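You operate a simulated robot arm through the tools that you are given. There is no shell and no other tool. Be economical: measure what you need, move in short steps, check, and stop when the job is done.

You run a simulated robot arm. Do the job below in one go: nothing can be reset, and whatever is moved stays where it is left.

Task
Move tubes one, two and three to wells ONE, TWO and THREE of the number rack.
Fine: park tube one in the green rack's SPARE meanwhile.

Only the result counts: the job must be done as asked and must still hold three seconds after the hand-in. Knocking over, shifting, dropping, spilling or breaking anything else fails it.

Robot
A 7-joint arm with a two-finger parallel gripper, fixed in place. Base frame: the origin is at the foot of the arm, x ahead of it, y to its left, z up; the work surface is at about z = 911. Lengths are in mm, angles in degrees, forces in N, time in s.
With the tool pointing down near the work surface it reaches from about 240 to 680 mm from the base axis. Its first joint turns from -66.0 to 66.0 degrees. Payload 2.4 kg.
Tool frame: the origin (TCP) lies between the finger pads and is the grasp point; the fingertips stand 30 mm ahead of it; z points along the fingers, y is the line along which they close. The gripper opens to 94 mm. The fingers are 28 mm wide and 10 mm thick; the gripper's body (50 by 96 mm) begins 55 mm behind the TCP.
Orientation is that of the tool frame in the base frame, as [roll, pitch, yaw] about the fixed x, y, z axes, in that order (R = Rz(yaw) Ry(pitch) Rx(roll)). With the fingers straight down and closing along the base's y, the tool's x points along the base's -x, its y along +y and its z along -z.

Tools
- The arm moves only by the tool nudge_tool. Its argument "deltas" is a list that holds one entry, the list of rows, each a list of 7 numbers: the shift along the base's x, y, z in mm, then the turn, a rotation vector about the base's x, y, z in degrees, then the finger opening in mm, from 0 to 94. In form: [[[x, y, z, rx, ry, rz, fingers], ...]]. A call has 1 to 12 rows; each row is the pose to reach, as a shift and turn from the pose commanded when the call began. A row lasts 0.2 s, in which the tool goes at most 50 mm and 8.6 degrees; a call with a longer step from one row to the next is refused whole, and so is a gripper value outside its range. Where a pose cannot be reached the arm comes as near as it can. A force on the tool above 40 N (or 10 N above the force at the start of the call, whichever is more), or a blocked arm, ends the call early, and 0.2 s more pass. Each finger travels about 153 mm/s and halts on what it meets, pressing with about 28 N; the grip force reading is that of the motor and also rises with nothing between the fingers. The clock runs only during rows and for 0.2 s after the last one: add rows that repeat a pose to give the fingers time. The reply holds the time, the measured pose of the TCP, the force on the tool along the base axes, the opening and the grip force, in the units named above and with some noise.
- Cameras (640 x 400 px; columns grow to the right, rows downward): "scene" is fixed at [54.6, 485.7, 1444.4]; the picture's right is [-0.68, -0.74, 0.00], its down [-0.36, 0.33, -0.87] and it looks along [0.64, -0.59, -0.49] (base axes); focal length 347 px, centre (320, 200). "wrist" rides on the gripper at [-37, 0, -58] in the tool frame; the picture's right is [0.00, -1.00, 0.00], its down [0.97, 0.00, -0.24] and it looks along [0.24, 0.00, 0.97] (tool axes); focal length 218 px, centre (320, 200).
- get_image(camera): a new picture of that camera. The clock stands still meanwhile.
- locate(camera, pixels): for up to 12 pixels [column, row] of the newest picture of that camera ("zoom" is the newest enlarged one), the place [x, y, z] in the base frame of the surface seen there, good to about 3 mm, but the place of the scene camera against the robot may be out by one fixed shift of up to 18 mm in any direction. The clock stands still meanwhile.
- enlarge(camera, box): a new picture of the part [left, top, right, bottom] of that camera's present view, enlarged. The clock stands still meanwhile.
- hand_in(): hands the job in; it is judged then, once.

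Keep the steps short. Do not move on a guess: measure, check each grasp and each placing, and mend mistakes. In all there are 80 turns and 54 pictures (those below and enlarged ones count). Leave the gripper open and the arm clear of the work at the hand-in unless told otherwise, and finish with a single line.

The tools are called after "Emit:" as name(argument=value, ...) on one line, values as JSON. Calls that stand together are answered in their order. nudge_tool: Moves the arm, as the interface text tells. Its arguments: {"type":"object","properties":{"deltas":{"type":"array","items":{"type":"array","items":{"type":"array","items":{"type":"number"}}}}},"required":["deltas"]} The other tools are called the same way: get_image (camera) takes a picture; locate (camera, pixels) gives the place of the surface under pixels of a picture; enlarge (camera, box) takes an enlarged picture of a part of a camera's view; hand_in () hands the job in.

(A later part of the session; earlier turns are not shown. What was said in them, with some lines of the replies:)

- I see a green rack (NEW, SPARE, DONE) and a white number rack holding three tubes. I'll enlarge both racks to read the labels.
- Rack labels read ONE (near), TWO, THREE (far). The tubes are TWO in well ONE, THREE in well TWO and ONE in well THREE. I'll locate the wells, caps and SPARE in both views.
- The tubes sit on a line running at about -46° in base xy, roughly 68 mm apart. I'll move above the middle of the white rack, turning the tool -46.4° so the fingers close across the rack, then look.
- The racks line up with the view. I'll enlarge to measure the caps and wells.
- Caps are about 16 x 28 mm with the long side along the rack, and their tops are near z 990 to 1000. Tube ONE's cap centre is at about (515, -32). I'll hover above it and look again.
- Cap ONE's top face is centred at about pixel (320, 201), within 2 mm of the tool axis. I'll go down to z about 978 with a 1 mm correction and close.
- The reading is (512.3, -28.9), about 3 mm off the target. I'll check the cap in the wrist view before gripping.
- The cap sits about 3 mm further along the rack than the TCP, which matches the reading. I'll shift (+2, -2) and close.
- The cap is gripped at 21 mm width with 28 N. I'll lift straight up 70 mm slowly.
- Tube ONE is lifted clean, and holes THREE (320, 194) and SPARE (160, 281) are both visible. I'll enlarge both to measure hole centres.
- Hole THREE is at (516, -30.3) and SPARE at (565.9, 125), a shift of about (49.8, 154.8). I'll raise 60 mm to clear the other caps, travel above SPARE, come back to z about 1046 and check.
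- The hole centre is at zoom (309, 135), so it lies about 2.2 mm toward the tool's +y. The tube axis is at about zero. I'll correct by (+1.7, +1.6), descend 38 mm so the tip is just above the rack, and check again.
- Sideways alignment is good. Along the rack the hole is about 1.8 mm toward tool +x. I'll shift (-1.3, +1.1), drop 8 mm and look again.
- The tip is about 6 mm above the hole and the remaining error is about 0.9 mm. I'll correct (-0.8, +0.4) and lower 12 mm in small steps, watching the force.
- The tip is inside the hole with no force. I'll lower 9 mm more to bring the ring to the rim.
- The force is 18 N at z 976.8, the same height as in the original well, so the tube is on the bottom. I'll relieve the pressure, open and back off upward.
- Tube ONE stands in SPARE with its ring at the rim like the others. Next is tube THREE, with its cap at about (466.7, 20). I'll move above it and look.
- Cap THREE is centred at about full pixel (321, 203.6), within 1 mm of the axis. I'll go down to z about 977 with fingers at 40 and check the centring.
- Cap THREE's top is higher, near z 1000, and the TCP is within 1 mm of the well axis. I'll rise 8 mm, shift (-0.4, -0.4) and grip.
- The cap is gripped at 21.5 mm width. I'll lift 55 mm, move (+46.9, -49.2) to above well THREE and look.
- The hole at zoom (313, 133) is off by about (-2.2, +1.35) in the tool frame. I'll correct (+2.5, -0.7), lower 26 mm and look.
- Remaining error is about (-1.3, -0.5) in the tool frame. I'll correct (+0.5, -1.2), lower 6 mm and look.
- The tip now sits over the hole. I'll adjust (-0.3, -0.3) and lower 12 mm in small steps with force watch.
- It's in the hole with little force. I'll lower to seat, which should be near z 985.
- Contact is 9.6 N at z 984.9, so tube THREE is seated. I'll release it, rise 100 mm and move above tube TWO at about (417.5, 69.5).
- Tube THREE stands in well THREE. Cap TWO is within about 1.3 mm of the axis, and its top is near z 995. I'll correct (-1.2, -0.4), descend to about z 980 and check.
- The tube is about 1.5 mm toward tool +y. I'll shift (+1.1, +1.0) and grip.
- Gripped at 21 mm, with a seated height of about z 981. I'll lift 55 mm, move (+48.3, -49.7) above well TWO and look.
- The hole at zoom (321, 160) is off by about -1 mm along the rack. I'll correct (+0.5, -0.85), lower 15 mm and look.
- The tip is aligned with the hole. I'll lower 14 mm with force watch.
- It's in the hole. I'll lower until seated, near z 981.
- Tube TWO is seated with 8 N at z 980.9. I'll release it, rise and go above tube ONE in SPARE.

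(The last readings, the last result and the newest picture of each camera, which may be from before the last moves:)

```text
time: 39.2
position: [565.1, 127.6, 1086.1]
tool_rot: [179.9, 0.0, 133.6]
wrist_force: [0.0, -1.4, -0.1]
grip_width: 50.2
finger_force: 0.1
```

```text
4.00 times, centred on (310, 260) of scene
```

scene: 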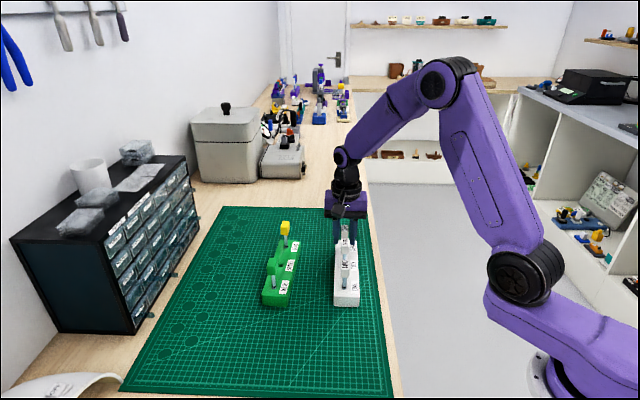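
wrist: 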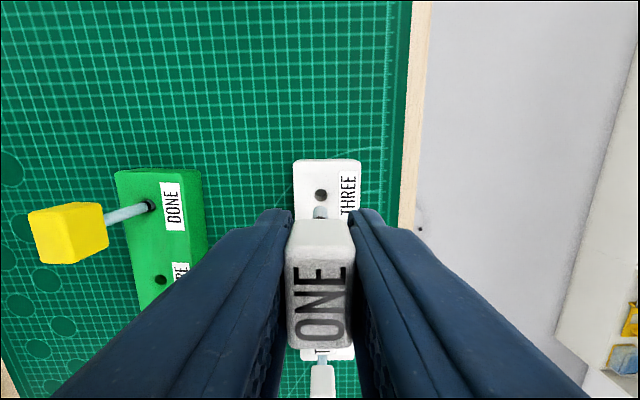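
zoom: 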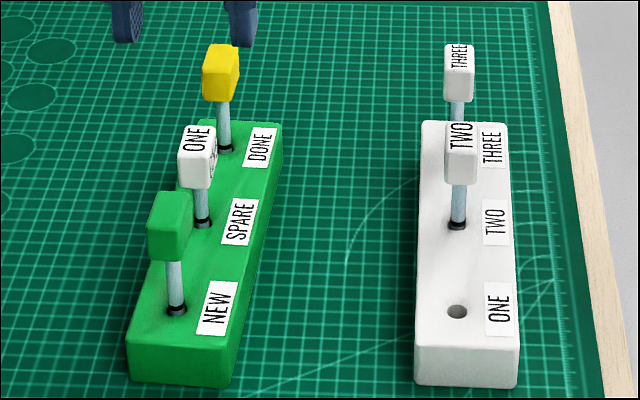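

Cap ONE is about 3.2 mm toward tool -x. I'll correct (+1.7, -2.75), descend to about z 977 and check.

Emit:
nudge_tool(deltas=[[[1.7, -2.75, -25, 0, 0, 0, 50], [1.7, -2.75, -50, 0, 0, 0, 45], [1.7, -2.75, -75, 0, 0, 0, 40], [1.7, -2.75, -97, 0, 0, 0, 40], [1.7, -2.75, -108.5, 0, 0, 0, 32], [1.7, -2.75, -108.5, 0, 0, 0, 32]]])

Emit:
enlarge(camera="wrist", box=[240, 180, 400, 340])

```text
time: 40.6
position: [566.8, 122.9, 978.0]
tool_rot: [-179.9, 0.0, 133.6]
wrist_force: [-0.5, -0.8, 0.2]
grip_width: 32.0
finger_force: 0.1
```

```text
2.50 times, centred on (320, 260) of wrist
```

zoom: 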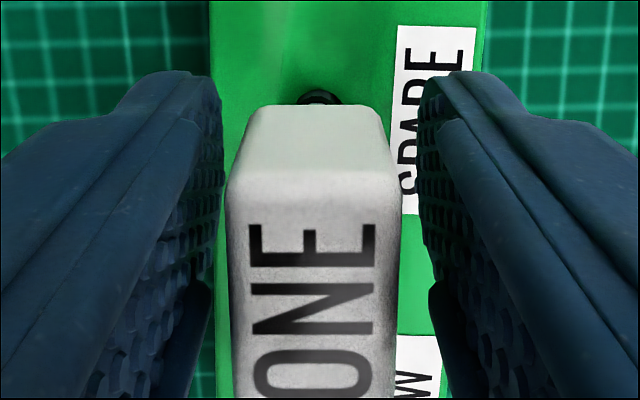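

I'll apply a small correction of (-0.3, +1.3), then grip.

Emit:
nudge_tool(deltas=[[[-0.3, 1.3, 0, 0, 0, 0, 32], [-0.3, 1.3, 0, 0, 0, 0, 32], [-0.3, 1.3, 0, 0, 0, 0, 10], [-0.3, 1.3, 0, 0, 0, 0, 10], [-0.3, 1.3, 0, 0, 0, 0, 10]]])

```text
time: 41.8
position: [566.8, 124.1, 977.3]
tool_rot: [-179.9, 0.0, 133.6]
wrist_force: [-0.1, -0.8, 0.3]
grip_width: 21.1
finger_force: 27.6
```

Gripped at 21.1 mm. I'll lift 120 mm to clear all caps and travel (-149, -55) to above well ONE.

Emit:
nudge_tool(deltas=[[[0, 0, 12, 0, 0, 0, 10], [0, 0, 25, 0, 0, 0, 10], [0, 0, 50, 0, 0, 0, 10], [0, 0, 85, 0, 0, 0, 10], [0, 0, 120, 0, 0, 0, 10], [-25, -9, 120, 0, 0, 0, 10], [-60, -22, 120, 0, 0, 0, 10], [-95, -35, 120, 0, 0, 0, 10], [-130, -48, 120, 0, 0, 0, 10], [-149, -55, 120, 0, 0, 0, 10], [-149, -55, 120, 0, 0, 0, 10]]])

Emit:
get_image(camera="scene")

```text
time: 44.2
position: [416.4, 68.4, 1098.7]
tool_rot: [179.9, 0.0, 133.6]
wrist_force: [-0.5, -0.3, -0.4]
grip_width: 21.0
finger_force: 27.6
```

```text
8 pictures are left
```

scene: 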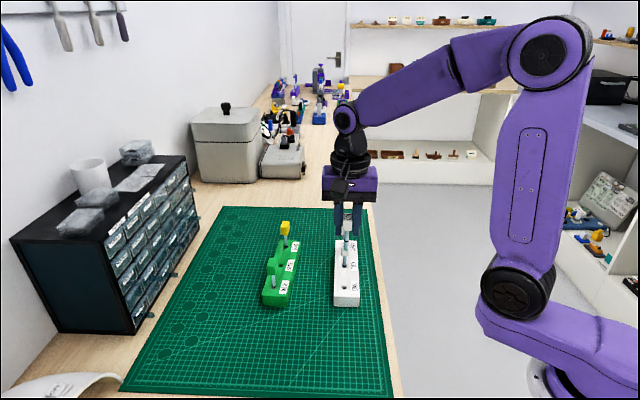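

Tube ONE hangs above well ONE and eight pictures are left. I'll lower 88 mm so the tip is about 15 mm above the rack, then look.

Emit:
nudge_tool(deltas=[[[1, 0.5, -25, 0, 0, 0, 10], [1, 0.5, -50, 0, 0, 0, 10], [1, 0.5, -72, 0, 0, 0, 10], [1, 0.5, -88, 0, 0, 0, 10], [1, 0.5, -88, 0, 0, 0, 10]]])

Emit:
enlarge(camera="wrist", box=[260, 165, 380, 245])

```text
time: 45.4
position: [418.2, 71.1, 1009.3]
tool_rot: [179.9, 0.0, 133.6]
wrist_force: [0.0, 0.1, -0.2]
grip_width: 21.2
finger_force: 28.2
```

```text
5.00 times, centred on (320, 205) of wrist
```

zoom: 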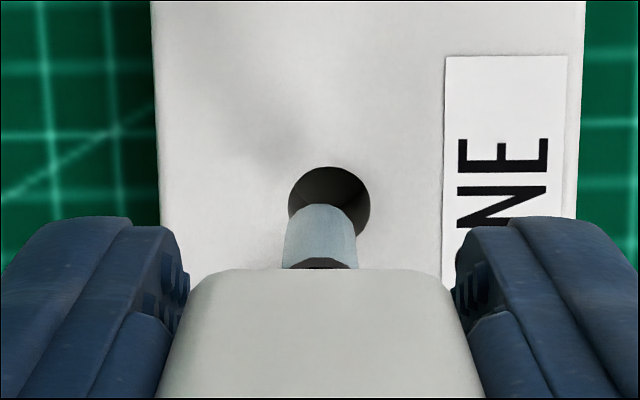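

The hole is about 1.3 mm toward tool -y and 0.6 mm toward +x. I'll correct (-1.35, -0.45), lower 7 mm and look.

Emit:
nudge_tool(deltas=[[[-1.35, -0.45, 0, 0, 0, 0, 10], [-1.35, -0.45, -7, 0, 0, 0, 10], [-1.35, -0.45, -7, 0, 0, 0, 10]]])

Emit:
enlarge(camera="wrist", box=[260, 165, 380, 245])

```text
time: 46.2
position: [416.8, 68.9, 1003.2]
tool_rot: [-179.9, 0.0, 133.7]
wrist_force: [0.4, 0.5, -0.2]
grip_width: 21.2
finger_force: 28.2
```

```text
5.00 times, centred on (320, 205) of wrist
```

zoom: 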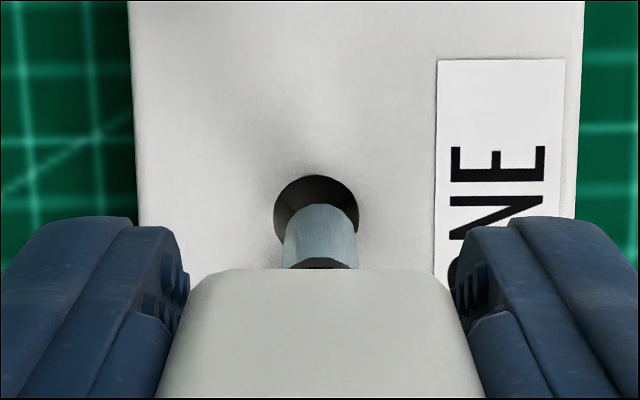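

Aligned within 0.5 mm. I'll correct (+0.1, +0.45) and lower 15 mm with force watch.

Emit:
nudge_tool(deltas=[[[0.1, 0.45, 0, 0, 0, 0, 10], [0.1, 0.45, -4, 0, 0, 0, 10], [0.1, 0.45, -8, 0, 0, 0, 10], [0.1, 0.45, -12, 0, 0, 0, 10], [0.1, 0.45, -15, 0, 0, 0, 10], [0.1, 0.45, -15, 0, 0, 0, 10]]])

Emit:
enlarge(camera="scene", box=[315, 240, 375, 300])

```text
time: 47.6
position: [417.0, 68.7, 989.3]
tool_rot: [180.0, 0.0, 133.7]
wrist_force: [0.0, 0.6, -0.3]
grip_width: 21.4
finger_force: 28.0
```

```text
6.67 times, centred on (345, 270) of scene
```

zoom: 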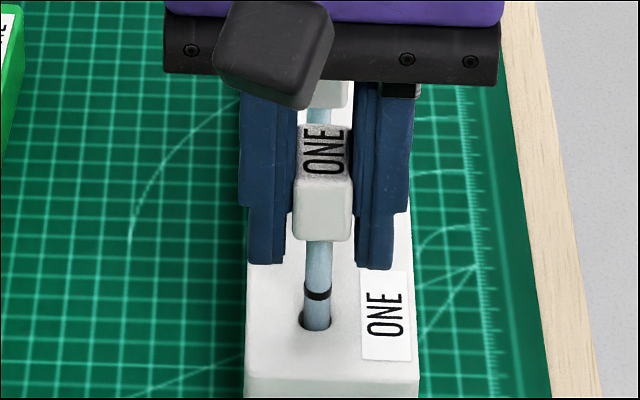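

The tip is in the hole. I'll lower about 12 mm to seat it, near z 976.5.

Emit:
nudge_tool(deltas=[[[0, 0, -4, 0, 0, 0, 10], [0, 0, -8, 0, 0, 0, 10], [0, 0, -11, 0, 0, 0, 10], [0, 0, -13, 0, 0, 0, 10], [0, 0, -13, 0, 0, 0, 10]]])

```text
time: 48.8
position: [418.7, 68.4, 974.8]
tool_rot: [179.9, 0.0, 133.5]
wrist_force: [-0.5, -2.6, 21.2]
grip_width: 21.3
finger_force: 28.2
```

Contact is 21 N at z 974.8, so tube ONE is seated. I'll relieve the pressure, release and rise clear.

Emit:
nudge_tool(deltas=[[[0, 0, 2.5, 0, 0, 0, 10], [0, 0, 2.5, 0, 0, 0, 50], [0, 0, 2.5, 0, 0, 0, 50], [0, 0, 2.5, 0, 0, 0, 50], [0, 0, 35, 0, 0, 0, 50], [0, 0, 70, 0, 0, 0, 60], [0, 0, 110, 0, 0, 0, 80], [0, 0, 150, 0, 0, 0, 94], [0, 0, 190, 0, 0, 0, 94], [0, 0, 190, 0, 0, 0, 94]]])

Emit:
enlarge(camera="scene", box=[250, 210, 370, 310])

Emit:
get_image(camera="wrist")

```text
time: 51.0
position: [418.3, 69.6, 1165.7]
tool_rot: [180.0, -0.1, 133.8]
wrist_force: [0.8, -0.3, 0.6]
grip_width: 93.9
finger_force: 0.1
```

```text
4.00 times, centred on (310, 260) of scene
```

zoom: 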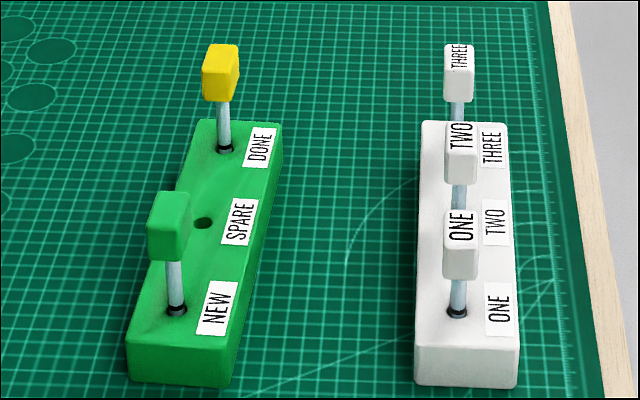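

```text
3 pictures are left
```

wrist: 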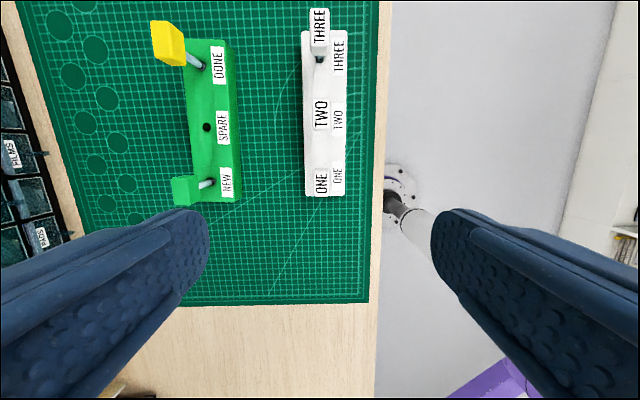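

All three tubes stand in the wells that match their labels. SPARE is empty, the NEW and DONE tubes are untouched, and the arm is clear with the gripper open, so I'm handing in.

Emit:
hand_in()

```text
The job is handed in.
```

Tubes one, two and three are seated in wells ONE, TWO and THREE of the number rack, SPARE is empty again, and the job is handed in.
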